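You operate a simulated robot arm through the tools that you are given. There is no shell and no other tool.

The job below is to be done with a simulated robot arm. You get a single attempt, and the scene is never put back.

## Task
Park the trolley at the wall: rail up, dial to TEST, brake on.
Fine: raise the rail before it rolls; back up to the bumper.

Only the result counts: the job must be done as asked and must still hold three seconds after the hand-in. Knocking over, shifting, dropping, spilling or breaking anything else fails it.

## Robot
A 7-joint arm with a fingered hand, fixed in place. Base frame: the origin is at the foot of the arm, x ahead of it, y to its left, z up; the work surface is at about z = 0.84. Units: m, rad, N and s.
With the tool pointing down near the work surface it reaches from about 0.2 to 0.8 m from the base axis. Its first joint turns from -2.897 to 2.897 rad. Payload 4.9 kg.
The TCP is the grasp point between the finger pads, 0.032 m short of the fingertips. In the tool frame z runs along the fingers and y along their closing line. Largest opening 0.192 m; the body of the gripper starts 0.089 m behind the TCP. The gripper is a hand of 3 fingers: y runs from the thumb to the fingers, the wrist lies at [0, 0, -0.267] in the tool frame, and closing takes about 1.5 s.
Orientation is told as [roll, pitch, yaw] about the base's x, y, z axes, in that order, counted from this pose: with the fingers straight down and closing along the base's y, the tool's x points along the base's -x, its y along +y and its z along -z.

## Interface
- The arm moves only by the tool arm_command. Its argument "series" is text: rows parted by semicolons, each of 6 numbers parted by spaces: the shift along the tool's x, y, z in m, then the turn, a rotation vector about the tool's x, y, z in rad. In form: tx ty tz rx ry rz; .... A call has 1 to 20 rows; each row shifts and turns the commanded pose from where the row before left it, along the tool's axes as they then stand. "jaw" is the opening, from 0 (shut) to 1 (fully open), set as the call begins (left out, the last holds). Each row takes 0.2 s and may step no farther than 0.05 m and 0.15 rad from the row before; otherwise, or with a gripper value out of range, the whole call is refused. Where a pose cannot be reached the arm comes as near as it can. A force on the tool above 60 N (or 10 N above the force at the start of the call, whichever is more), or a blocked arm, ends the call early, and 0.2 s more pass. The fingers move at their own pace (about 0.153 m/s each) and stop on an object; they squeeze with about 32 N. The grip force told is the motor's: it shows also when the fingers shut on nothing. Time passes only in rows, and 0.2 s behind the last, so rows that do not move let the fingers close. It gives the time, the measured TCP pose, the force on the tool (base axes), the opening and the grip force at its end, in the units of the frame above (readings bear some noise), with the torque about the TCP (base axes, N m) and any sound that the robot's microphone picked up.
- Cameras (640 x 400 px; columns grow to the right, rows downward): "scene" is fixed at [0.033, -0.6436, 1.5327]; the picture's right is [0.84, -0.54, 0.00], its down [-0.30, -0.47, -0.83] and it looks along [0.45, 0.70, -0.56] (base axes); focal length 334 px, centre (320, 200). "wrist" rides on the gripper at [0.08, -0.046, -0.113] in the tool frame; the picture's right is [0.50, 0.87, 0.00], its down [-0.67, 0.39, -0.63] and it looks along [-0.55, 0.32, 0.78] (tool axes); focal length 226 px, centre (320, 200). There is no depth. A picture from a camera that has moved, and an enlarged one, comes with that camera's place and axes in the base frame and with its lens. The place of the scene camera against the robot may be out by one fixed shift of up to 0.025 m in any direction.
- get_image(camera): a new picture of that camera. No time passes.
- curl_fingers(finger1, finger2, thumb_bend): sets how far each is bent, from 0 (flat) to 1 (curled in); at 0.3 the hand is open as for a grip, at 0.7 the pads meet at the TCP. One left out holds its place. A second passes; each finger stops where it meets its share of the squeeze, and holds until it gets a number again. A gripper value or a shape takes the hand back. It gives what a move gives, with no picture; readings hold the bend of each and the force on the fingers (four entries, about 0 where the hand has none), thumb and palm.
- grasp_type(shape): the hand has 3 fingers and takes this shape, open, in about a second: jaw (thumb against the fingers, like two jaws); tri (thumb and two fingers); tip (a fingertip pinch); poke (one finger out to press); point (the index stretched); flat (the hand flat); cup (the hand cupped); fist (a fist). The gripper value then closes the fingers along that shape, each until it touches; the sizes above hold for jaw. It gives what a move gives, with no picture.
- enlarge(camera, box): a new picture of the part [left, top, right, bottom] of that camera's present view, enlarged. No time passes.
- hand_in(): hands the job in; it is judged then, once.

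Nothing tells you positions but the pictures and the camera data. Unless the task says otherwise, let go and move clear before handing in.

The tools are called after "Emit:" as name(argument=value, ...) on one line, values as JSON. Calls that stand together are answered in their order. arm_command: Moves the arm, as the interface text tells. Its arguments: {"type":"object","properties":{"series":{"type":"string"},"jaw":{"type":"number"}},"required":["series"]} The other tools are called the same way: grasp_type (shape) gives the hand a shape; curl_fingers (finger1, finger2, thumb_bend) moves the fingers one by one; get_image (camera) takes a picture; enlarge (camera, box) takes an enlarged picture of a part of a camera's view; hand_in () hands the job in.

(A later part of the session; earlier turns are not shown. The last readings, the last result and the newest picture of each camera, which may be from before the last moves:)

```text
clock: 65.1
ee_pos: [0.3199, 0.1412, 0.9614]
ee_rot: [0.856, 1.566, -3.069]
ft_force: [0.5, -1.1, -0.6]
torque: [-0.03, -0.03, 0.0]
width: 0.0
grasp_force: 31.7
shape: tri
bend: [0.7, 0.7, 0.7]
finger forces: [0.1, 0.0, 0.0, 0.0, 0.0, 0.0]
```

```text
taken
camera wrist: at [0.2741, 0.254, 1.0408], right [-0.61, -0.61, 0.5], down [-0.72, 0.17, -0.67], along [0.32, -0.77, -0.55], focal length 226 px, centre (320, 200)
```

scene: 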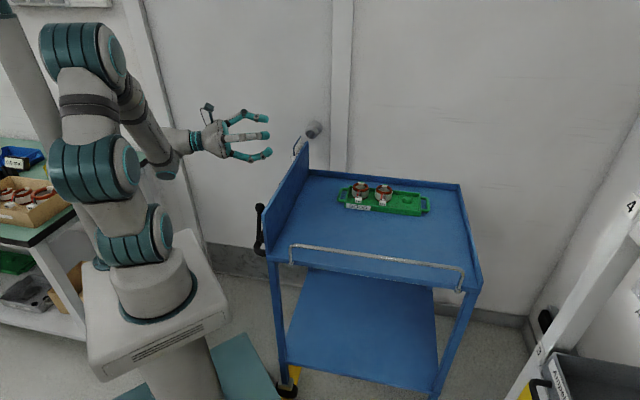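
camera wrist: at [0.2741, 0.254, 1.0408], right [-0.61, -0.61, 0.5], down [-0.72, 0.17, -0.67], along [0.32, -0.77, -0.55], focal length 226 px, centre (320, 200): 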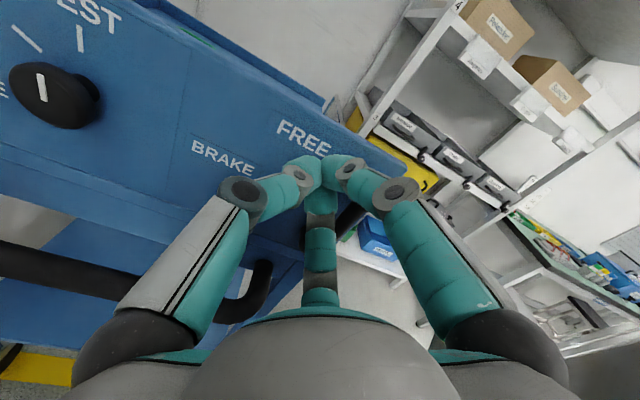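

The rod now appears moved further right, with little force. A few more small steps to find the stop.

Emit:
arm_command(series="0 0.005 0 0 0 0;0 0.005 0 0 0 0")

Emit:
arm_command(series="0 0.005 0 0 0 0;0 0.004 0 0 0 0")

Emit:
get_image(camera="wrist")

Emit:
enlarge(camera="scene", box=[200, 150, 340, 270])

```text
clock: 65.7
ee_pos: [0.314, 0.1336, 0.9603]
ee_rot: [0.777, 1.566, 3.133]
ft_force: [-0.5, 0.2, 0.5]
torque: [0.0, 0.02, 0.01]
width: 0.0001
grasp_force: 32.0
shape: tri
bend: [0.7, 0.7, 0.7]
finger forces: [0.0, 0.0, 0.1, 0.1, 0.1, 0.0]
```

```text
clock: 66.3
ee_pos: [0.3061, 0.129, 0.9608]
ee_rot: [0.442, 1.564, 2.802]
ft_force: [15.2, 10.9, -1.5]
torque: [-0.06, 0.1, 0.47]
width: 0.0002
grasp_force: 31.7
shape: tri
bend: [0.7, 0.7, 0.7]
finger forces: [0.0, 0.1, 0.0, 0.0, 0.1, 0.0]
```

```text
taken
camera wrist: at [0.2597, 0.2413, 1.0405], right [-0.61, -0.62, 0.5], down [-0.73, 0.17, -0.67], along [0.33, -0.77, -0.55], focal length 226 px, centre (320, 200)
```

wrist: 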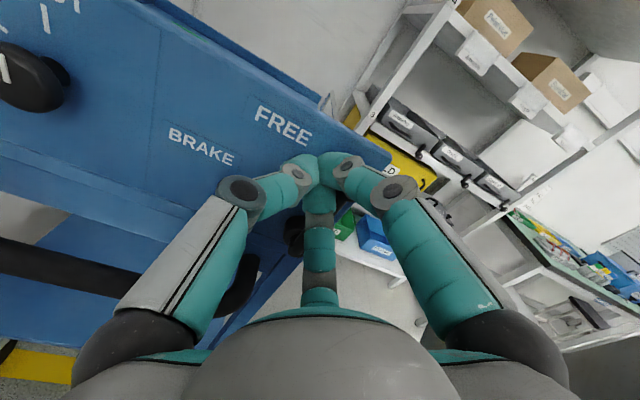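

```text
3.33 times, centred on (270, 210) of scene
camera zoom: at [0.033, -0.6436, 1.5327], right [0.84, -0.54, 0.0], down [-0.3, -0.47, -0.83], along [0.45, 0.7, -0.56], focal length 1114 px, centre (487, 167)
```

zoom: 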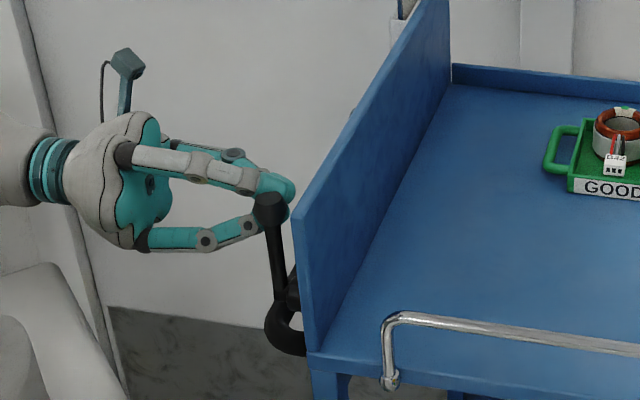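

The lever reached its stop (upright, ~18 N resistance), so it should be at FREE. Backing off to check.

Emit:
arm_command(series="0 -0.015 0 0 0 0;0 -0.02 0 0 0 0;0 -0.03 0 0 0 0;0 -0.03 -0.03 0 0 0;0 -0.03 -0.03 0 0 0;0 -0.02 -0.03 0 0 0")

Emit:
get_image(camera="wrist")

Emit:
enlarge(camera="wrist", box=[260, 60, 500, 260])

```text
clock: 67.7
ee_pos: [0.3436, 0.2932, 0.9621]
ee_rot: [0.963, 1.565, -2.963]
ft_force: [-0.1, 0.7, 0.5]
torque: [0.02, 0.0, -0.01]
width: 0.0
grasp_force: 31.7
shape: tri
bend: [0.7, 0.7, 0.7]
finger forces: [0.0, 0.1, 0.0, 0.0, 0.0, 0.0]
```

```text
taken
camera wrist: at [0.2977, 0.4064, 1.0421], right [-0.61, -0.61, 0.5], down [-0.72, 0.17, -0.67], along [0.32, -0.77, -0.55], focal length 226 px, centre (320, 200)
```

wrist: 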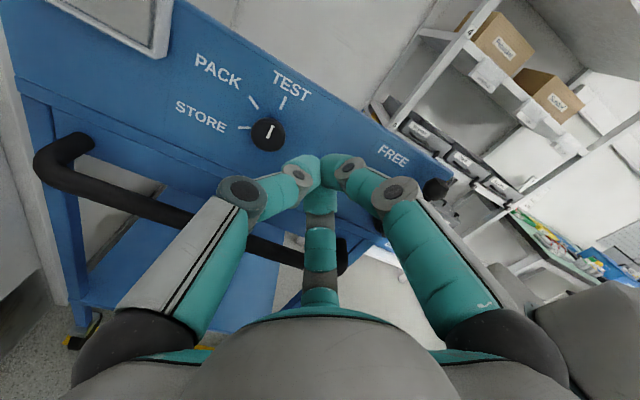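

```text
2.00 times, centred on (380, 160) of wrist
camera zoom: at [0.2977, 0.4064, 1.0421], right [-0.61, -0.61, 0.5], down [-0.72, 0.17, -0.67], along [0.32, -0.77, -0.55], focal length 452 px, centre (200, 280)
```

zoom: 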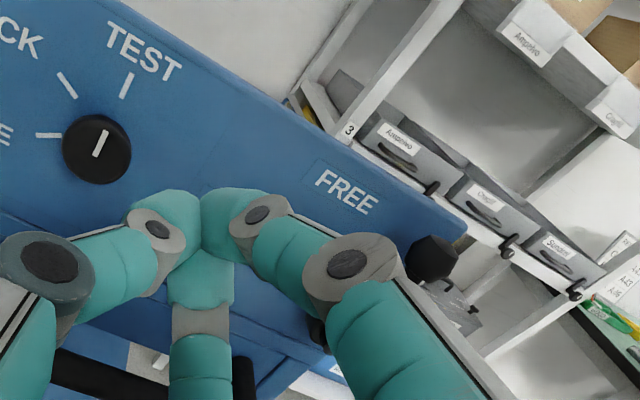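

The lever is now vertical at FREE and the dial still shows TEST. To roll the trolley I'll make a fist and push on the middle of the handle bar.

Emit:
grasp_type(shape="fist")

Emit:
get_image(camera="wrist")

Emit:
enlarge(camera="scene", box=[180, 120, 330, 270])

```text
clock: 68.6
ee_pos: [0.3429, 0.2927, 0.9618]
ee_rot: [0.838, 1.565, -3.084]
ft_force: [0.8, -1.4, -0.2]
torque: [0.04, -0.04, -0.03]
width: 0.0
grasp_force: 0.1
shape: fist
bend: [1.0, 1.0, 0.63]
finger forces: [0.1, 0.0, 0.1, 0.0, 0.0, 0.0]
```

```text
taken
camera wrist: at [0.2978, 0.4059, 1.0421], right [-0.61, -0.61, 0.5], down [-0.72, 0.17, -0.67], along [0.32, -0.77, -0.55], focal length 226 px, centre (320, 200)
```

wrist: 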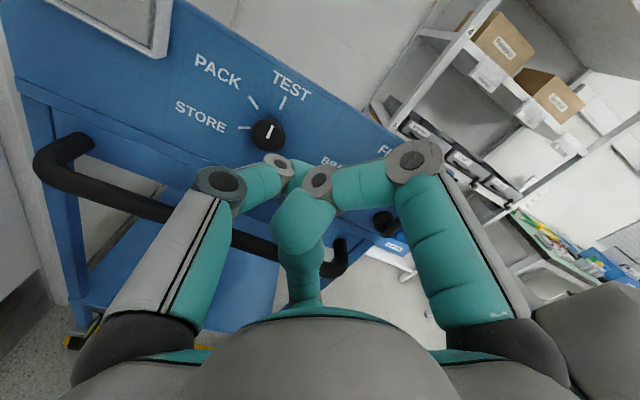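

```text
2.67 times, centred on (255, 195) of scene
camera zoom: at [0.033, -0.6436, 1.5327], right [0.84, -0.54, 0.0], down [-0.3, -0.47, -0.83], along [0.45, 0.7, -0.56], focal length 892 px, centre (493, 213)
```

zoom: 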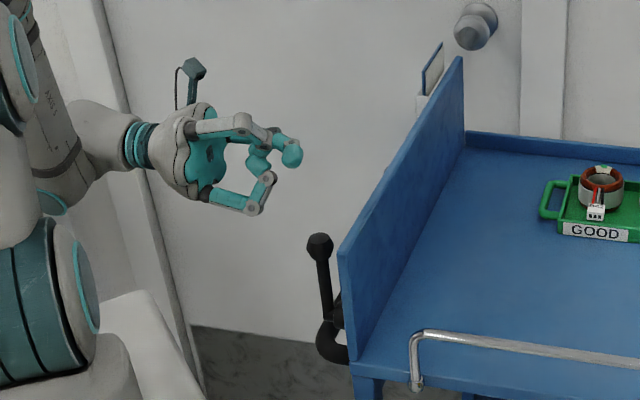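

The "fist" leaves the thumb sticking out, so I'd rather grip the handle bar properly: hand horizontal, closing vertically on the bar, which also gives control in both directions. Reshaping and rolling the hand 90°.

Emit:
grasp_type(shape="jaw")

Emit:
arm_command(series="0 0 0 0 0 0.1428;0 0 0 0 0 0.1428;0 0 0 0 0 0.1428;0 0 0 0 0 0.1428;0 0 0 0 0 0.1428;0 0 0 0 0 0.1428;0 0 0 0 0 0.1428;0 0 0 0 0 0.1428;0 0 0 0 0 0.1428;0 0 0 0 0 0.1428;0 0 0 0 0 0.1428;-0.0125 0.04 0 0 0 0;-0.0125 0.04 0 0 0 0;-0.0125 0.04 0 0 0 0;-0.0125 0.04 0 0 0 0", jaw=0.45)

Emit:
get_image(camera="wrist")

Emit:
get_image(camera="scene")

```text
clock: 69.5
ee_pos: [0.3441, 0.2927, 0.9632]
ee_rot: [0.832, 1.566, -3.095]
ft_force: [-0.3, -0.3, -0.4]
torque: [-0.04, -0.01, -0.02]
width: 0.1916
grasp_force: 0.0
shape: jaw
bend: [0.3, 0.3, 0.3]
finger forces: [0.1, 0.0, 0.0, 0.0, 0.0, 0.2]
```

```text
clock: 72.7
ee_pos: [0.3803, 0.3308, 0.801]
ee_rot: [-1.567, 0.003, 0.788]
ft_force: [-0.1, 0.2, 0.8]
torque: [-0.03, -0.02, -0.05]
width: 0.0866
grasp_force: 0.0
shape: jaw
bend: [0.39, 0.39, 0.7]
finger forces: [0.1, 0.0, 0.0, 0.0, 0.0, 0.1]
```

```text
taken
camera wrist: at [0.245, 0.3539, 0.8475], right [-0.36, -0.35, -0.86], down [0.02, 0.92, -0.39], along [0.93, -0.16, -0.32], focal length 226 px, centre (320, 200)
```

wrist: 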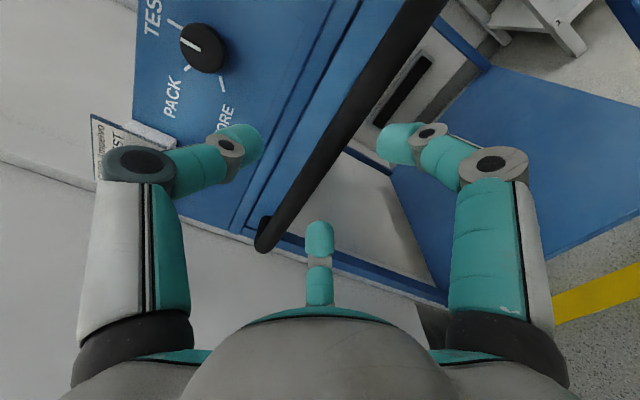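

```text
taken
```

scene: 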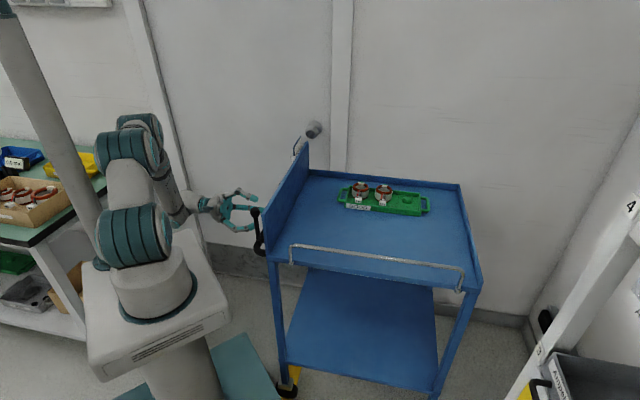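

The bar crosses exactly on the hand's axis about 0.08 m ahead. Advancing and gripping it.

Emit:
arm_command(series="0 0 0.03 0 0 0;0 0 0.03 0 0 0;0 0 0.02 0 0 0")

Emit:
get_image(camera="wrist")

```text
clock: 73.5
ee_pos: [0.4374, 0.2729, 0.801]
ee_rot: [-1.567, 0.005, 0.786]
ft_force: [0.6, -0.1, -0.8]
torque: [-0.01, 0.03, 0.0]
width: 0.0869
grasp_force: 0.0
shape: jaw
bend: [0.39, 0.39, 0.7]
finger forces: [0.6, 0.4, 0.1, 0.1, 0.0, 0.0]
```

```text
taken
camera wrist: at [0.3013, 0.2962, 0.8473], right [-0.36, -0.35, -0.86], down [0.02, 0.92, -0.39], along [0.93, -0.16, -0.32], focal length 226 px, centre (320, 200)
```

wrist: 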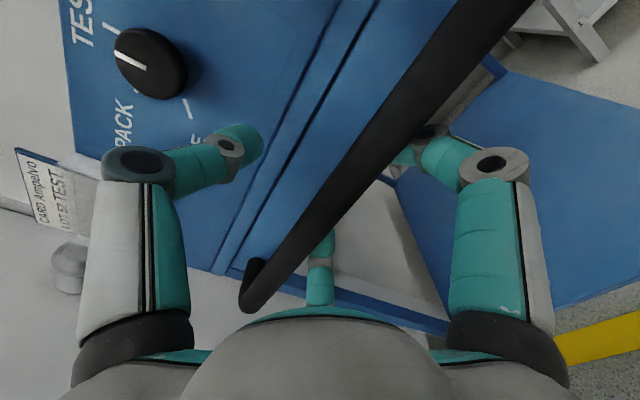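

Emit:
arm_command(series="0 0 0 0 0 0;0 0 0 0 0 0;0 0 0 0 0 0;0 0 0 0 0 0;0 0 0 0 0 0;0 0 0 0 0 0", jaw=0)

Emit:
get_image(camera="wrist")

```text
clock: 74.9
ee_pos: [0.437, 0.2726, 0.8003]
ee_rot: [-1.567, 0.006, 0.787]
ft_force: [-3.2, 0.4, -14.4]
torque: [0.04, -0.04, 0.04]
width: 0.0169
grasp_force: 32.8
shape: jaw
bend: [0.84, 0.84, 0.75]
finger forces: [13.4, 11.7, 0.1, 0.0, 24.3, 0.1]
```

```text
taken
camera wrist: at [0.3009, 0.2963, 0.8468], right [-0.36, -0.35, -0.86], down [0.02, 0.92, -0.39], along [0.93, -0.16, -0.32], focal length 226 px, centre (320, 200)
```

wrist: 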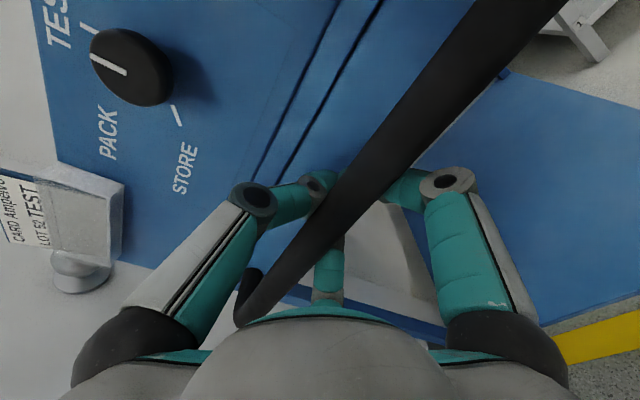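

The bar is gripped (the trolley crept a touch toward the hand, so the brake is indeed off). Now pushing gently toward the bumper with a slow ramp.

Emit:
arm_command(series="0 0.0015 0.003 0 0 0;0 0 0.005 0 0 0;0 0 0.007 0 0 0;0 0 0.009 0 0 0;0 0 0.01 0 0 0;0 0 0.008 0 0 0;0 0 0.004 0 0 0")

Emit:
get_image(camera="wrist")

Emit:
get_image(camera="scene")

```text
clock: 76.5
ee_pos: [0.4688, 0.2418, 0.7987]
ee_rot: [-1.567, 0.003, 0.788]
ft_force: [-0.8, 3.0, -1.1]
torque: [0.05, -0.02, 0.01]
width: 0.0161
grasp_force: 32.0
shape: jaw
bend: [0.84, 0.84, 0.74]
finger forces: [5.6, 4.2, 0.0, 0.1, 5.5, 0.0]
```

```text
taken
camera wrist: at [0.3324, 0.2652, 0.845], right [-0.36, -0.35, -0.86], down [0.02, 0.92, -0.39], along [0.93, -0.16, -0.32], focal length 226 px, centre (320, 200)
```

wrist: 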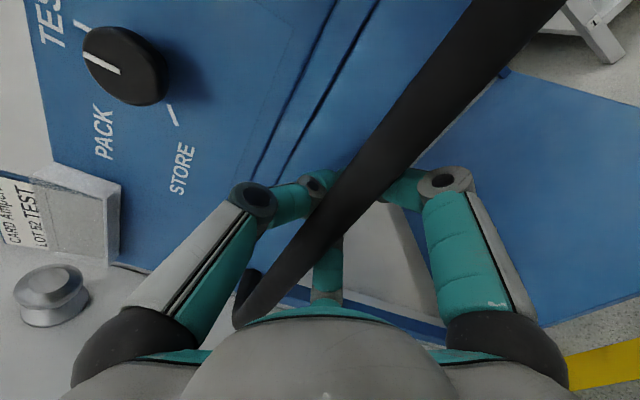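

```text
taken
```

scene: 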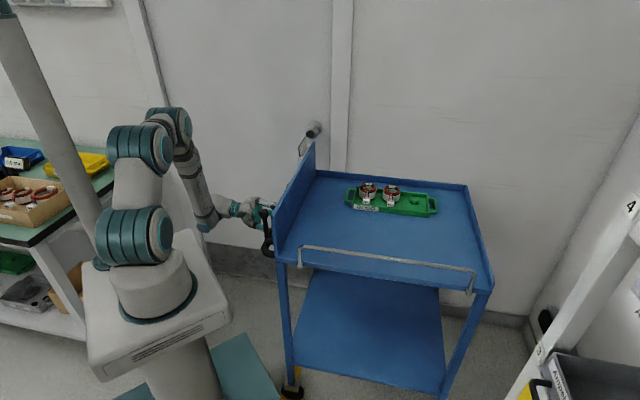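

The trolley rolls with the hand, load undisturbed. Continuing smoothly.

Emit:
arm_command(series="0 0 0.004 0 0 0;0 0 0.008 0 0 0;0 0 0.012 0 0 0;0 0 0.014 0 0 0;0 0 0.014 0 0 0;0 0 0.014 0 0 0;0 0 0.014 0 0 0;0 0 0.014 0 0 0;0 0 0.014 0 0 0;0 0 0.014 0 0 0;0 0 0.012 0 0 0;0 0 0.008 0 0 0;0 0 0.004 0 0 0")

Emit:
get_image(camera="wrist")

Emit:
get_image(camera="scene")

```text
clock: 79.3
ee_pos: [0.5736, 0.138, 0.7978]
ee_rot: [-1.568, 0.005, 0.787]
ft_force: [0.6, 2.6, -5.6]
torque: [-0.17, -0.12, -0.06]
width: 0.0158
grasp_force: 31.9
shape: jaw
bend: [0.84, 0.83, 0.71]
finger forces: [0.6, 0.8, 0.0, 0.0, 4.6, 0.0]
```

```text
taken
camera wrist: at [0.4377, 0.1616, 0.8439], right [-0.36, -0.35, -0.86], down [0.02, 0.92, -0.39], along [0.93, -0.16, -0.32], focal length 226 px, centre (320, 200)
```

wrist: 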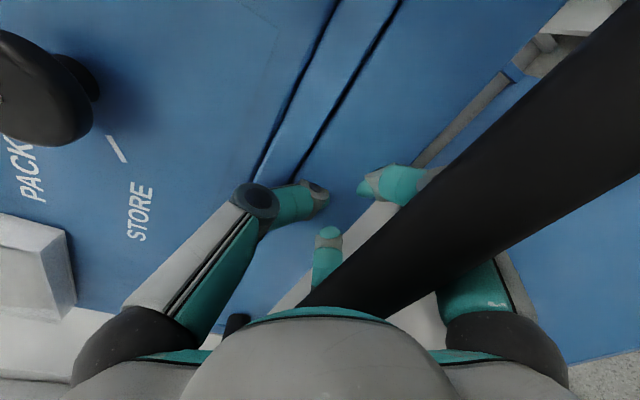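

```text
taken
```

scene: 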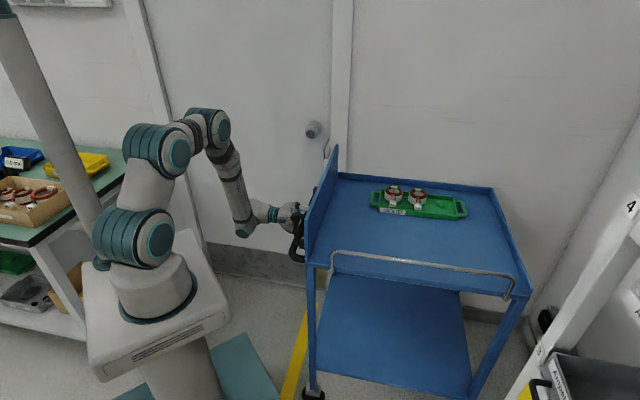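

The bar has slid back against the palm, which is a stable push. I'll check how the fingertips sit relative to the apron before going on.

Emit:
enlarge(camera="wrist", box=[220, 120, 460, 320])

Emit:
enlarge(camera="scene", box=[240, 140, 360, 280])

```text
2.00 times, centred on (340, 220) of wrist
camera zoom: at [0.4377, 0.1616, 0.8439], right [-0.36, -0.35, -0.86], down [0.02, 0.92, -0.39], along [0.93, -0.16, -0.32], focal length 452 px, centre (280, 160)
```

zoom: 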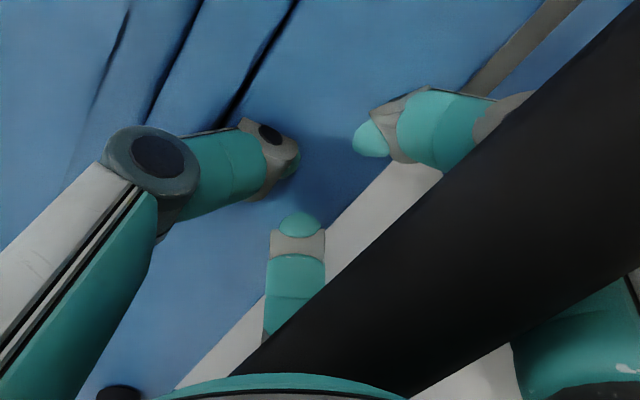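

```text
2.86 times, centred on (300, 210) of scene
camera zoom: at [0.033, -0.6436, 1.5327], right [0.84, -0.54, 0.0], down [-0.3, -0.47, -0.83], along [0.45, 0.7, -0.56], focal length 955 px, centre (377, 171)
```

zoom: 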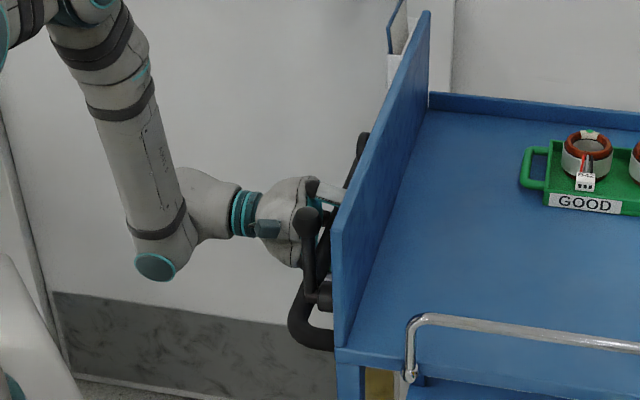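

The fingertips just rest on the trolley's apron while the palm pushes the bar; forces are only a few newtons. Continuing the push.

Emit:
arm_command(series="0 0 0.004 0 0 0;0 0 0.008 0 0 0;0 0 0.011 0 0 0;0 0 0.013 0 0 0;0 0 0.013 0 0 0;0 0 0.013 0 0 0;0 0 0.013 0 0 0;0 0 0.013 0 0 0;0 0 0.013 0 0 0;0 0 0.013 0 0 0;0 0 0.013 0 0 0;0 0 0.01 0 0 0;0 0 0.007 0 0 0;0 0 0.004 0 0 0")

Emit:
get_image(camera="wrist")

Emit:
get_image(camera="scene")

```text
clock: 82.3
ee_pos: [0.6753, 0.0334, 0.7969]
ee_rot: [-1.568, 0.007, 0.785]
ft_force: [0.0, 4.2, -8.4]
torque: [-0.17, -0.1, -0.07]
width: 0.0159
grasp_force: 31.9
shape: jaw
bend: [0.84, 0.83, 0.71]
finger forces: [0.6, 0.6, 0.0, 0.0, 6.5, 0.0]
```

```text
taken
camera wrist: at [0.5413, 0.0567, 0.8435], right [-0.36, -0.35, -0.86], down [0.02, 0.92, -0.39], along [0.93, -0.16, -0.32], focal length 226 px, centre (320, 200)
```

wrist: 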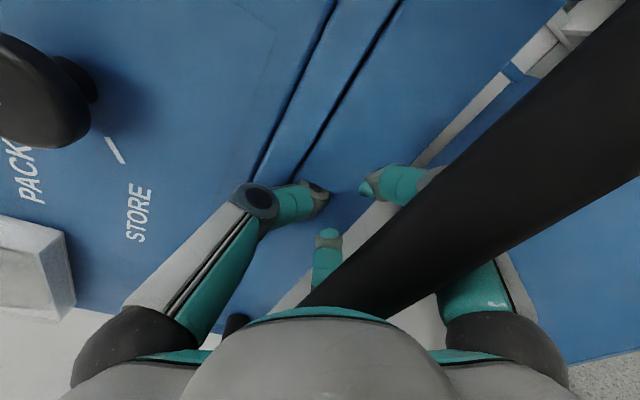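

```text
taken
```

scene: 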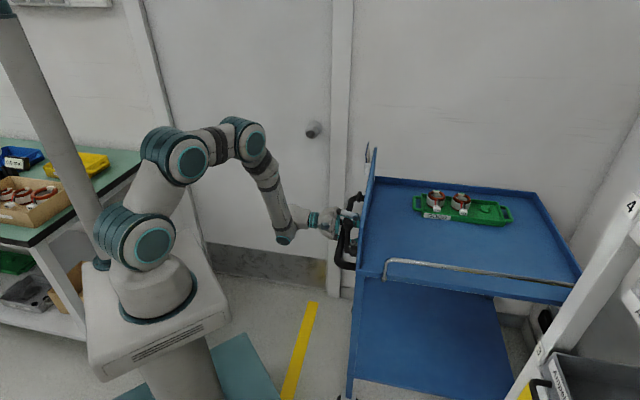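

The trolley is moving straight with the rail clear of the rack post. Continuing another stretch.

Emit:
arm_command(series="0 0 0.004 0 0 0;0 0 0.008 0 0 0;0 0 0.011 0 0 0;0 0 0.012 0 0 0;0 0 0.012 0 0 0;0 0 0.012 0 0 0;0 0 0.012 0 0 0;0 0 0.012 0 0 0;0 0 0.012 0 0 0;0 0 0.009 0 0 0;0 0 0.006 0 0 0;0 0 0.003 0 0 0")

Emit:
get_image(camera="scene")

Emit:
enlarge(camera="scene", box=[480, 200, 640, 400])

```text
clock: 84.9
ee_pos: [0.7565, -0.0473, 0.7978]
ee_rot: [-1.568, 0.004, 0.785]
ft_force: [-3.2, -0.9, -7.7]
torque: [-0.16, -0.27, 0.04]
width: 0.016
grasp_force: 32.1
shape: jaw
bend: [0.84, 0.83, 0.71]
finger forces: [1.0, 1.0, 0.0, 0.1, 6.6, 0.0]
```

```text
taken
```

scene: 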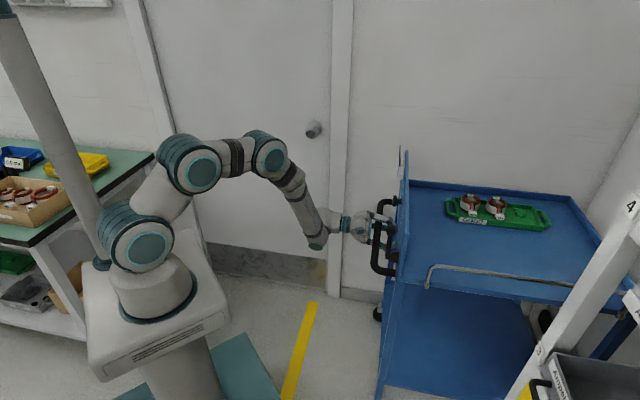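

```text
2.00 times, centred on (560, 300) of scene
camera zoom: at [0.033, -0.6436, 1.5327], right [0.84, -0.54, 0.0], down [-0.3, -0.47, -0.83], along [0.45, 0.7, -0.56], focal length 669 px, centre (-160, 0)
```

zoom: 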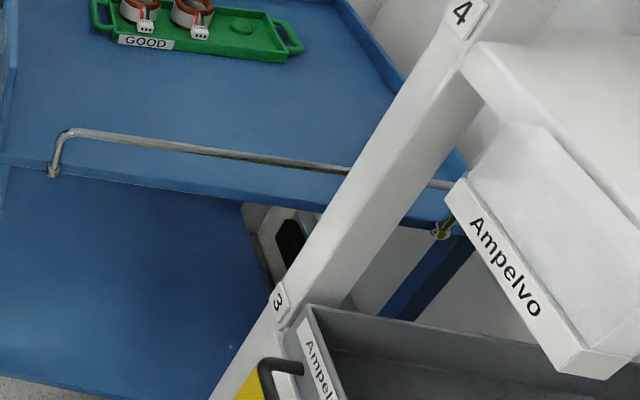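

Still free and nearing the bumper. Continuing more slowly.

Emit:
arm_command(series="0 0 0.004 0 0 0;0 0 0.008 0 0 0;0 0 0.008 0 0 0;0 0 0.008 0 0 0;0 0 0.008 0 0 0;0 0 0.008 0 0 0;0 0 0.006 0 0 0;0 0 0.004 0 0 0")

Emit:
get_image(camera="scene")

Emit:
enlarge(camera="scene", box=[500, 260, 640, 360])

```text
clock: 86.7
ee_pos: [0.7944, -0.0838, 0.7977]
ee_rot: [-1.566, 0.006, 0.789]
ft_force: [-2.0, 1.3, -5.7]
torque: [-0.12, -0.1, 0.08]
width: 0.0159
grasp_force: 31.5
shape: jaw
bend: [0.84, 0.83, 0.71]
finger forces: [0.7, 0.8, 0.1, 0.0, 4.8, 0.0]
```

```text
taken
```

scene: 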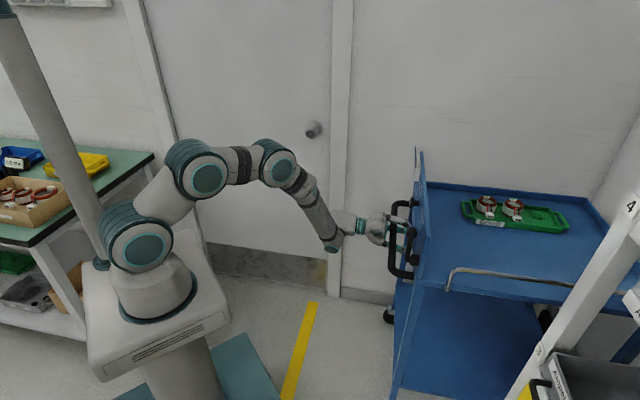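

```text
4.00 times, centred on (570, 310) of scene
camera zoom: at [0.033, -0.6436, 1.5327], right [0.84, -0.54, 0.0], down [-0.3, -0.47, -0.83], along [0.45, 0.7, -0.56], focal length 1337 px, centre (-680, -240)
```

zoom: 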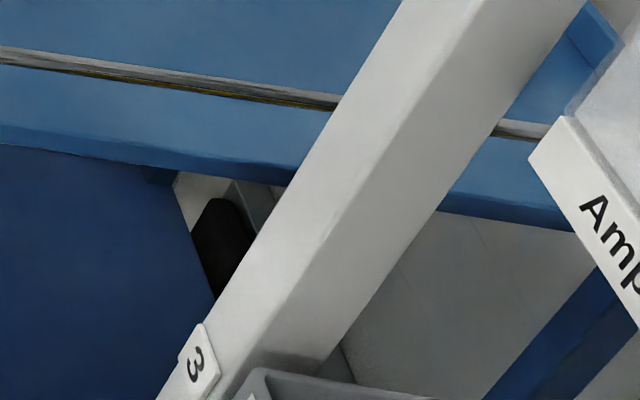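

The lower shelf edge is now very near the bumper. Inching on until contact.

Emit:
arm_command(series="0 0 0.004 0 0 0;0 0 0.006 0 0 0;0 0 0.006 0 0 0;0 0 0.006 0 0 0;0 0 0.006 0 0 0;0 0 0.004 0 0 0")

Emit:
enlarge(camera="scene", box=[500, 260, 640, 360])

```text
clock: 88.1
ee_pos: [0.8142, -0.1047, 0.7893]
ee_rot: [-1.558, 0.012, 0.792]
ft_force: [-36.1, 37.7, -22.2]
torque: [-1.4, -1.28, -0.06]
width: 0.0163
grasp_force: 32.0
shape: jaw
bend: [0.84, 0.83, 0.7]
finger forces: [0.0, 0.0, 0.0, 0.0, 52.7, 0.1]
```

```text
4.00 times, centred on (570, 310) of scene
camera zoom: at [0.033, -0.6436, 1.5327], right [0.84, -0.54, 0.0], down [-0.3, -0.47, -0.83], along [0.45, 0.7, -0.56], focal length 1337 px, centre (-680, -240)
```

zoom: 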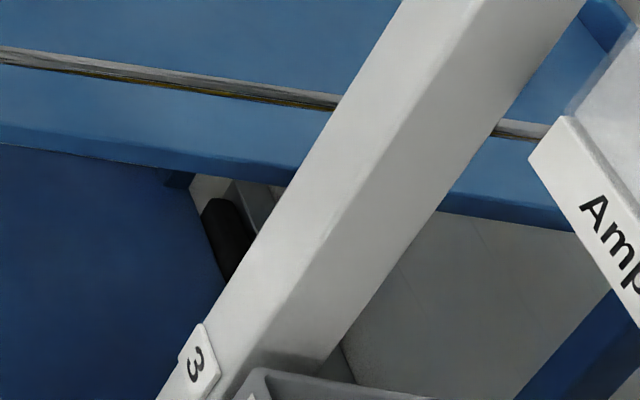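

Contact with the bumper: about 52 N along the rolling direction. I'll ease the push, open the fingers moderately, and withdraw slowly.

Emit:
arm_command(series="0 0 -0.002 0 0 0;0 0 -0.002 0 0 0;0 0 0 0 0 0")

Emit:
arm_command(series="0 0 0 0 0 0;0 0 0 0 0 0;0 0 0 0 0 0;0 0 0 0 0 0", jaw=0.45)

Emit:
get_image(camera="wrist")

Emit:
get_image(camera="scene")

```text
clock: 88.9
ee_pos: [0.8121, -0.1045, 0.7908]
ee_rot: [-1.559, 0.009, 0.786]
ft_force: [-7.3, 14.9, -32.0]
torque: [-0.71, -0.47, -0.05]
width: 0.0166
grasp_force: 31.7
shape: jaw
bend: [0.84, 0.84, 0.7]
finger forces: [0.0, 0.1, 0.0, 0.0, 33.2, 0.1]
```

```text
clock: 89.5
ee_pos: [0.8007, -0.0981, 0.7664]
ee_rot: [-1.522, 0.04, 0.798]
ft_force: [-21.5, 22.2, -33.4]
torque: [-1.22, -1.13, 0.05]
width: 0.0749
grasp_force: 0.1
shape: jaw
bend: [0.39, 0.39, 0.7]
finger forces: [0.1, 0.1, 0.0, 0.0, 45.9, 0.0]
stopped in row 2: the force on the tool passed its limit at 62 N (the readings are from after the stop); the commanded pose is now the measured one
```

```text
taken
camera wrist: at [0.6677, -0.0766, 0.8198], right [-0.4, -0.35, -0.84], down [-0.01, 0.92, -0.38], along [0.92, -0.15, -0.37], focal length 226 px, centre (320, 200)
```

wrist: 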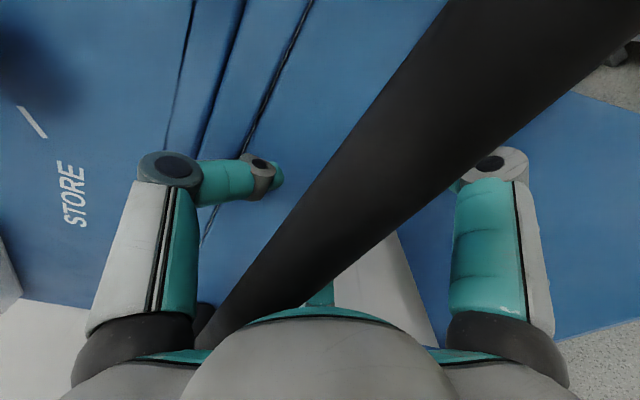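

```text
taken
```

scene: 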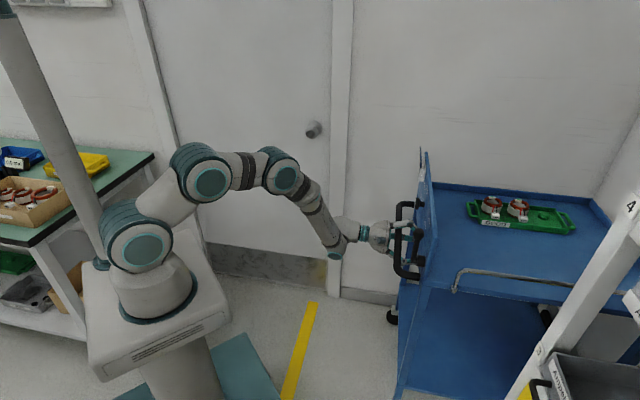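

The thumb pressed on the apron as it opened and pushed the hand back and down a little. I'll retreat a bit to relieve that, then re-centre on the bar before pulling out.

Emit:
arm_command(series="0 0 -0.004 0 0 0;0 0 -0.004 0 0 0;0 0 -0.004 0 0 0")

Emit:
get_image(camera="wrist")

```text
clock: 90.3
ee_pos: [0.7966, -0.0942, 0.7768]
ee_rot: [-1.538, 0.028, 0.792]
ft_force: [-9.4, 7.6, -30.1]
torque: [-0.29, -0.24, 0.0]
width: 0.0731
grasp_force: 0.0
shape: jaw
bend: [0.39, 0.39, 0.66]
finger forces: [0.0, 0.1, 0.0, 0.0, 30.7, 0.0]
```

```text
taken
camera wrist: at [0.6633, -0.0713, 0.8282], right [-0.39, -0.35, -0.85], down [0.01, 0.92, -0.38], along [0.92, -0.15, -0.36], focal length 226 px, centre (320, 200)
```

wrist: 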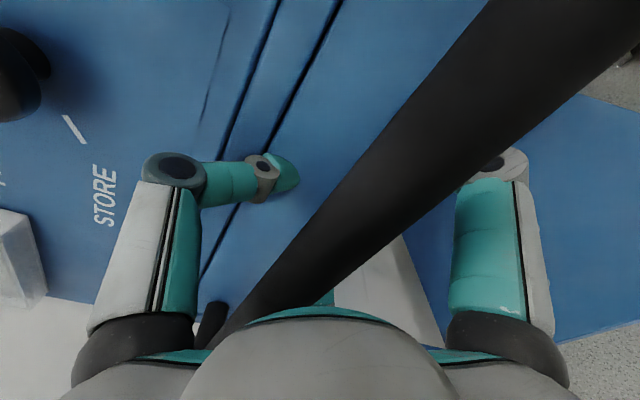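

Emit:
arm_command(series="0 0 -0.004 0 0 0;0 0 -0.004 0 0 0;0 0 -0.004 0 0 0")

Emit:
get_image(camera="wrist")

```text
clock: 91.1
ee_pos: [0.7907, -0.085, 0.7807]
ee_rot: [-1.544, 0.023, 0.797]
ft_force: [-4.0, 5.8, -20.3]
torque: [-0.04, 0.13, -0.01]
width: 0.0753
grasp_force: 0.1
shape: jaw
bend: [0.39, 0.39, 0.62]
finger forces: [0.0, 0.0, 0.2, 0.1, 20.3, 0.1]
```

```text
taken
camera wrist: at [0.6568, -0.0619, 0.8317], right [-0.38, -0.35, -0.85], down [0.01, 0.92, -0.39], along [0.93, -0.15, -0.35], focal length 226 px, centre (320, 200)
```

wrist: 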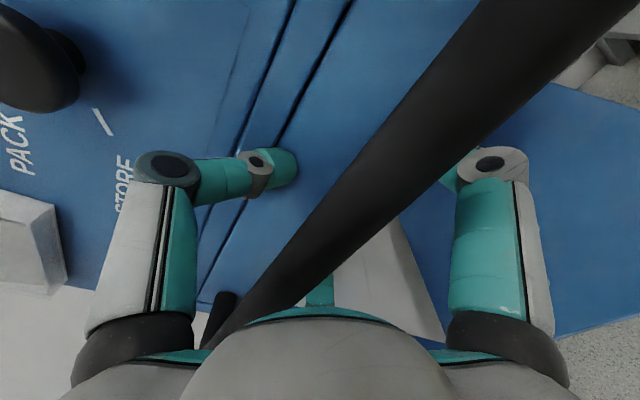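

Emit:
arm_command(series="0 0 -0.005 0 0 0;0 0 -0.005 0 0 0;0 0 -0.005 0 0 0;0 0 -0.005 0 0 0")

Emit:
get_image(camera="wrist")

Emit:
enlarge(camera="scene", box=[500, 260, 640, 360])

```text
clock: 92.1
ee_pos: [0.7777, -0.0709, 0.7855]
ee_rot: [-1.55, 0.018, 0.793]
ft_force: [1.3, -0.2, -0.1]
torque: [0.0, 0.04, -0.02]
width: 0.0859
grasp_force: 0.1
shape: jaw
bend: [0.39, 0.39, 0.7]
finger forces: [0.0, 0.0, 0.0, 0.1, 0.1, 0.0]
```

```text
taken
camera wrist: at [0.6439, -0.0483, 0.8341], right [-0.38, -0.35, -0.86], down [0.01, 0.92, -0.39], along [0.93, -0.15, -0.34], focal length 226 px, centre (320, 200)
```

wrist: 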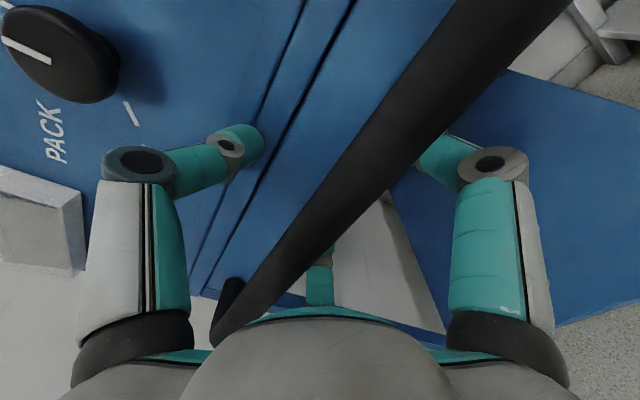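

```text
4.00 times, centred on (570, 310) of scene
camera zoom: at [0.033, -0.6436, 1.5327], right [0.84, -0.54, 0.0], down [-0.3, -0.47, -0.83], along [0.45, 0.7, -0.56], focal length 1337 px, centre (-680, -240)
```

zoom: 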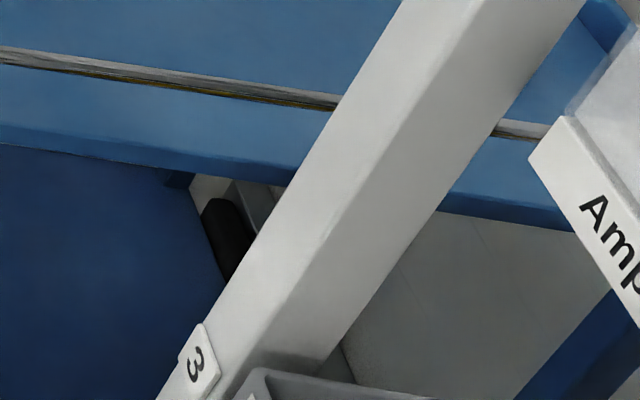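

Free of contact, and the trolley stayed against the bumper. Withdrawing straight back from the bar.

Emit:
arm_command(series="0 0 -0.01 0 0 0;0 0 -0.015 0 0 0;0 0 -0.02 0 0 0;0 0 -0.02 0 0 0;0 0 -0.025 0 0 0;0 0 -0.03 0 0 0")

Emit:
get_image(camera="wrist")

Emit:
get_image(camera="scene")

Emit:
enlarge(camera="scene", box=[500, 260, 640, 360])

```text
clock: 93.5
ee_pos: [0.6898, 0.0138, 0.7853]
ee_rot: [-1.545, 0.023, 0.793]
ft_force: [-0.3, 0.4, 0.3]
torque: [0.01, 0.0, 0.03]
width: 0.086
grasp_force: 0.0
shape: jaw
bend: [0.39, 0.39, 0.7]
finger forces: [0.1, 0.0, 0.0, 0.0, 0.1, 0.1]
```

```text
taken
camera wrist: at [0.5553, 0.0367, 0.8347], right [-0.38, -0.35, -0.85], down [0.01, 0.92, -0.39], along [0.92, -0.15, -0.35], focal length 226 px, centre (320, 200)
```

wrist: 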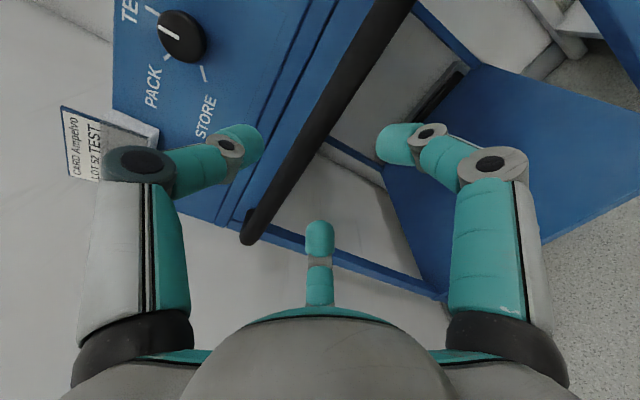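

```text
taken
```

scene: 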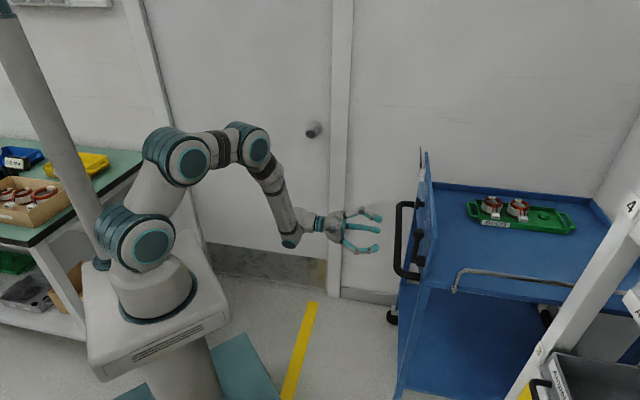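

```text
4.00 times, centred on (570, 310) of scene
camera zoom: at [0.033, -0.6436, 1.5327], right [0.84, -0.54, 0.0], down [-0.3, -0.47, -0.83], along [0.45, 0.7, -0.56], focal length 1337 px, centre (-680, -240)
```

zoom: 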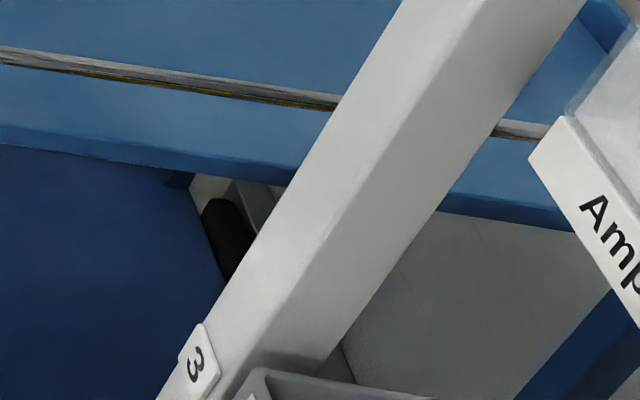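

The trolley is settled at the bumper. Next, close the fingers into a poker again and move around to the free side of the upright brake lever.

Emit:
arm_command(series="0 0 -0.03 0 0 0;0 0 -0.03 0 0 0;0.031 -0.0219 0 0 0 0;0.031 -0.0219 0 0 0 0;0.031 -0.0219 0 0 0 0;0.031 -0.0219 0 0 0 0;0.031 -0.0219 0 0 0 0;0.031 -0.0219 0 0 0 0;0.031 -0.0219 0 0 0 0;0 0 0 0 0 -0.136;0 0 0 0 0 -0.136;0 0 0 0 0 -0.136;0 0 0 0 0 -0.136;0 0 0 0 0 -0.136;0 0 0 0 0 -0.136;0 0 0 0 0 -0.136", jaw=0)

Emit:
get_image(camera="wrist")

Emit:
get_image(camera="scene")

```text
clock: 96.9
ee_pos: [0.5007, -0.0991, 0.9456]
ee_rot: [-1.523, 0.976, 0.83]
ft_force: [0.6, 0.4, -0.7]
torque: [0.01, 0.0, -0.02]
width: 0.0
grasp_force: 32.2
shape: jaw
bend: [0.7, 0.7, 0.7]
finger forces: [0.0, 0.0, 0.1, 0.1, 0.1, 0.0]
```

```text
taken
camera wrist: at [0.4178, -0.0257, 1.0391], right [-0.7, -0.71, -0.07], down [-0.43, 0.5, -0.76], along [0.57, -0.5, -0.65], focal length 226 px, centre (320, 200)
```

wrist: 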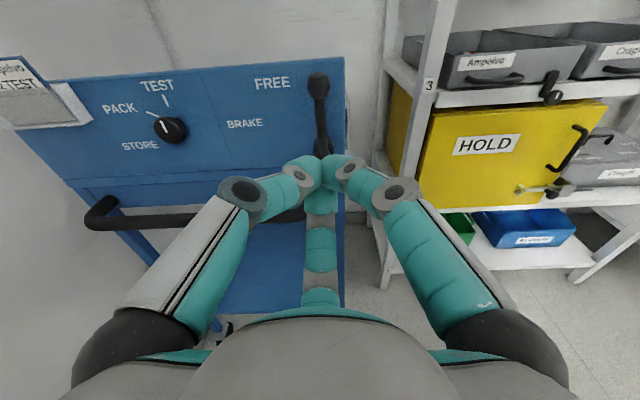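

```text
taken
```

scene: 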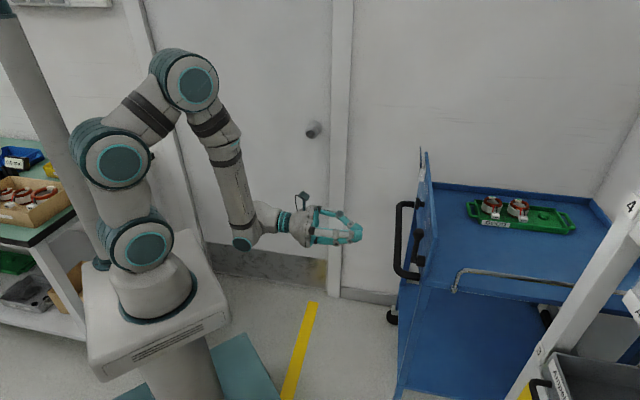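

Clear view: dial at TEST, lever upright at n≈0.287. I'll move to its right side and advance alongside it.

Emit:
arm_command(series="0.018 0.014 0 0 0 0;0.018 0.013 0 0 0 0;0 0 0.04 0 0 0;0 0 0.04 0 0 0;0 0 0.03 0 0 0")

Emit:
get_image(camera="wrist")

Emit:
enlarge(camera="scene", box=[320, 150, 480, 290])

```text
clock: 98.1
ee_pos: [0.553, -0.2075, 0.9567]
ee_rot: [-1.526, 0.975, 0.831]
ft_force: [0.0, 0.1, 0.3]
torque: [0.01, -0.01, -0.03]
width: 0.0
grasp_force: 32.1
shape: jaw
bend: [0.7, 0.7, 0.7]
finger forces: [0.1, 0.0, 0.0, 0.0, 0.0, 0.1]
```

```text
taken
camera wrist: at [0.4706, -0.1343, 1.0508], right [-0.7, -0.71, -0.07], down [-0.42, 0.5, -0.76], along [0.57, -0.5, -0.65], focal length 226 px, centre (320, 200)
```

wrist: 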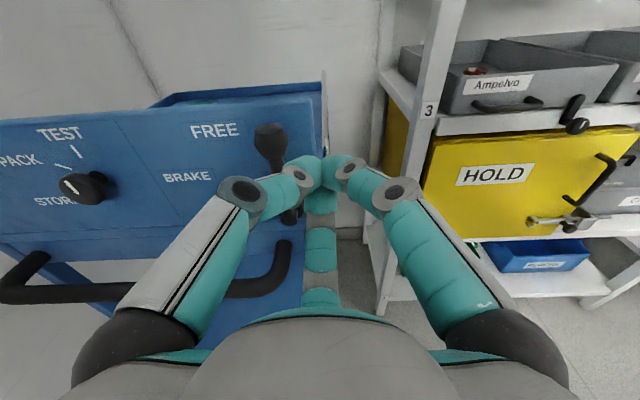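

```text
2.86 times, centred on (400, 220) of scene
camera zoom: at [0.033, -0.6436, 1.5327], right [0.84, -0.54, 0.0], down [-0.3, -0.47, -0.83], along [0.45, 0.7, -0.56], focal length 955 px, centre (91, 143)
```

zoom: 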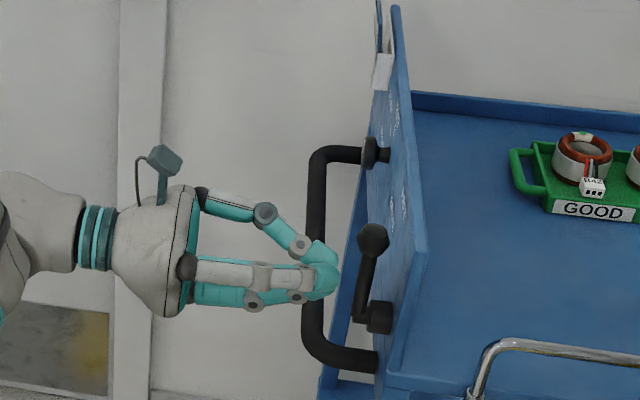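

The poker is just right of the lever with clearance. Advancing to reach the ball's depth, then sweeping the first half of the arc toward BRAKE.

Emit:
arm_command(series="0 0 0.025 0 0 0;0 0 0.022 0 0 0;-0.0018 -0.011 0 0 0 0;-0.0018 -0.011 0 0 0 0;-0.0045 -0.0102 0 0 0 0;-0.0045 -0.0102 0 0 0 0")

Emit:
get_image(camera="wrist")

Emit:
enlarge(camera="scene", box=[320, 150, 480, 290])

```text
clock: 99.5
ee_pos: [0.6137, -0.2098, 0.9691]
ee_rot: [-1.526, 0.972, 0.832]
ft_force: [0.1, 0.1, 0.3]
torque: [0.04, -0.04, 0.03]
width: 0.0
grasp_force: 32.0
shape: jaw
bend: [0.7, 0.7, 0.7]
finger forces: [0.1, 0.0, 0.0, 0.1, 0.0, 0.1]
```

```text
taken
camera wrist: at [0.5298, -0.1376, 1.063], right [-0.7, -0.71, -0.07], down [-0.42, 0.5, -0.76], along [0.57, -0.5, -0.65], focal length 226 px, centre (320, 200)
```

wrist: 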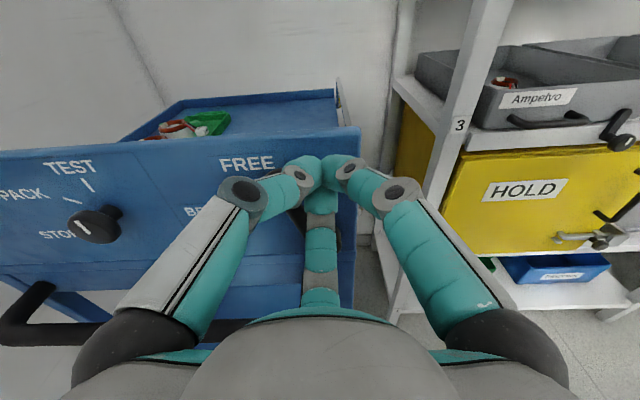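

```text
2.86 times, centred on (400, 220) of scene
camera zoom: at [0.033, -0.6436, 1.5327], right [0.84, -0.54, 0.0], down [-0.3, -0.47, -0.83], along [0.45, 0.7, -0.56], focal length 955 px, centre (91, 143)
```

zoom: 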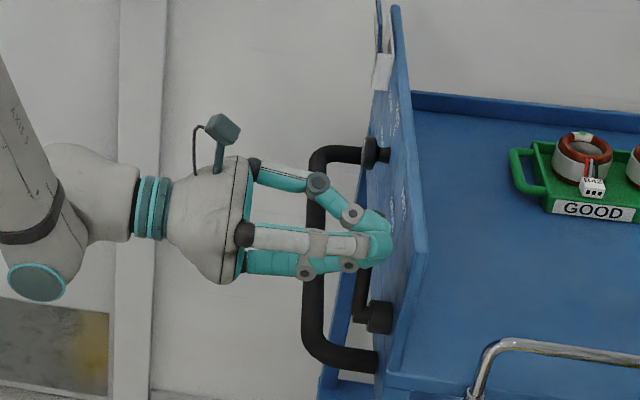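

The lever is being pushed over with negligible force. Continuing down along the arc.

Emit:
arm_command(series="-0.007 -0.0087 0 0 0 0;-0.007 -0.0087 0 0 0 0;-0.009 -0.0066 0 0 0 0;-0.009 -0.0066 0 0 0 0")

Emit:
get_image(camera="wrist")

Emit:
enlarge(camera="scene", box=[320, 150, 480, 290])

```text
clock: 100.5
ee_pos: [0.645, -0.1787, 0.9608]
ee_rot: [-1.526, 0.974, 0.83]
ft_force: [0.3, -0.1, -0.6]
torque: [0.03, 0.04, -0.03]
width: 0.0001
grasp_force: 32.2
shape: jaw
bend: [0.7, 0.7, 0.7]
finger forces: [0.0, 0.0, 0.0, 0.1, 0.1, 0.0]
```

```text
taken
camera wrist: at [0.562, -0.1059, 1.0548], right [-0.7, -0.71, -0.07], down [-0.42, 0.5, -0.76], along [0.57, -0.5, -0.65], focal length 226 px, centre (320, 200)
```

wrist: 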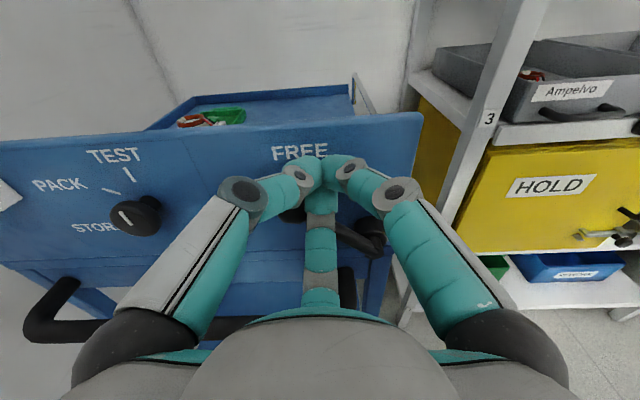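

```text
2.86 times, centred on (400, 220) of scene
camera zoom: at [0.033, -0.6436, 1.5327], right [0.84, -0.54, 0.0], down [-0.3, -0.47, -0.83], along [0.45, 0.7, -0.56], focal length 955 px, centre (91, 143)
```

zoom: 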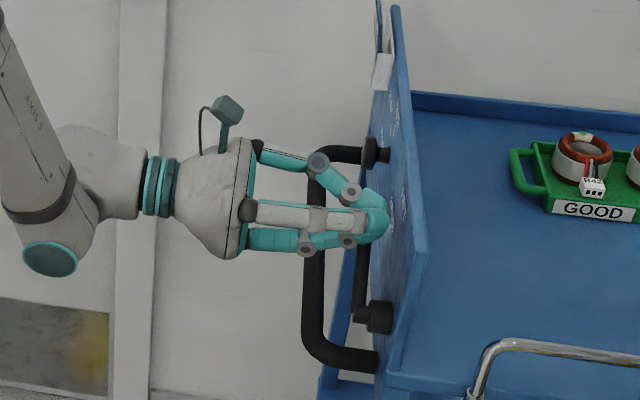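

The lever is about two thirds over. Finishing the stroke downward until it stops.

Emit:
arm_command(series="-0.0104 -0.004 0 0 0 0;-0.0104 -0.004 0 0 0 0;-0.0111 -0.0011 0 0 0 0;-0.0111 -0.0011 0 0 0 0")

Emit:
get_image(camera="wrist")

Emit:
enlarge(camera="scene", box=[320, 150, 480, 290])

```text
clock: 101.5
ee_pos: [0.6641, -0.1574, 0.9306]
ee_rot: [-1.524, 0.974, 0.831]
ft_force: [-0.4, 0.0, 0.5]
torque: [-0.01, 0.02, 0.0]
width: 0.0001
grasp_force: 32.1
shape: jaw
bend: [0.7, 0.7, 0.7]
finger forces: [0.0, 0.0, 0.0, 0.0, 0.1, 0.1]
```

```text
taken
camera wrist: at [0.5823, -0.0837, 1.0242], right [-0.7, -0.71, -0.07], down [-0.42, 0.5, -0.76], along [0.57, -0.5, -0.65], focal length 226 px, centre (320, 200)
```

wrist: 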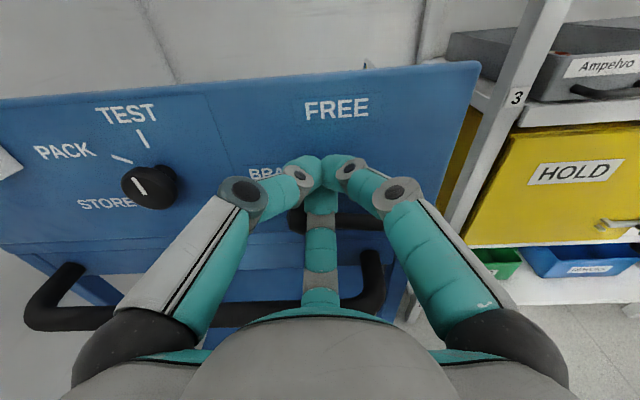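

```text
2.86 times, centred on (400, 220) of scene
camera zoom: at [0.033, -0.6436, 1.5327], right [0.84, -0.54, 0.0], down [-0.3, -0.47, -0.83], along [0.45, 0.7, -0.56], focal length 955 px, centre (91, 143)
```

zoom: 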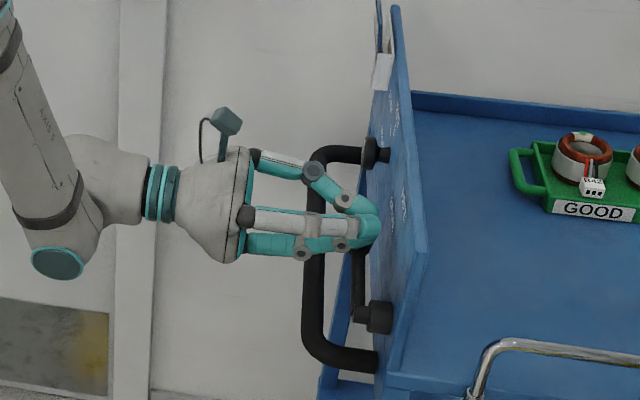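

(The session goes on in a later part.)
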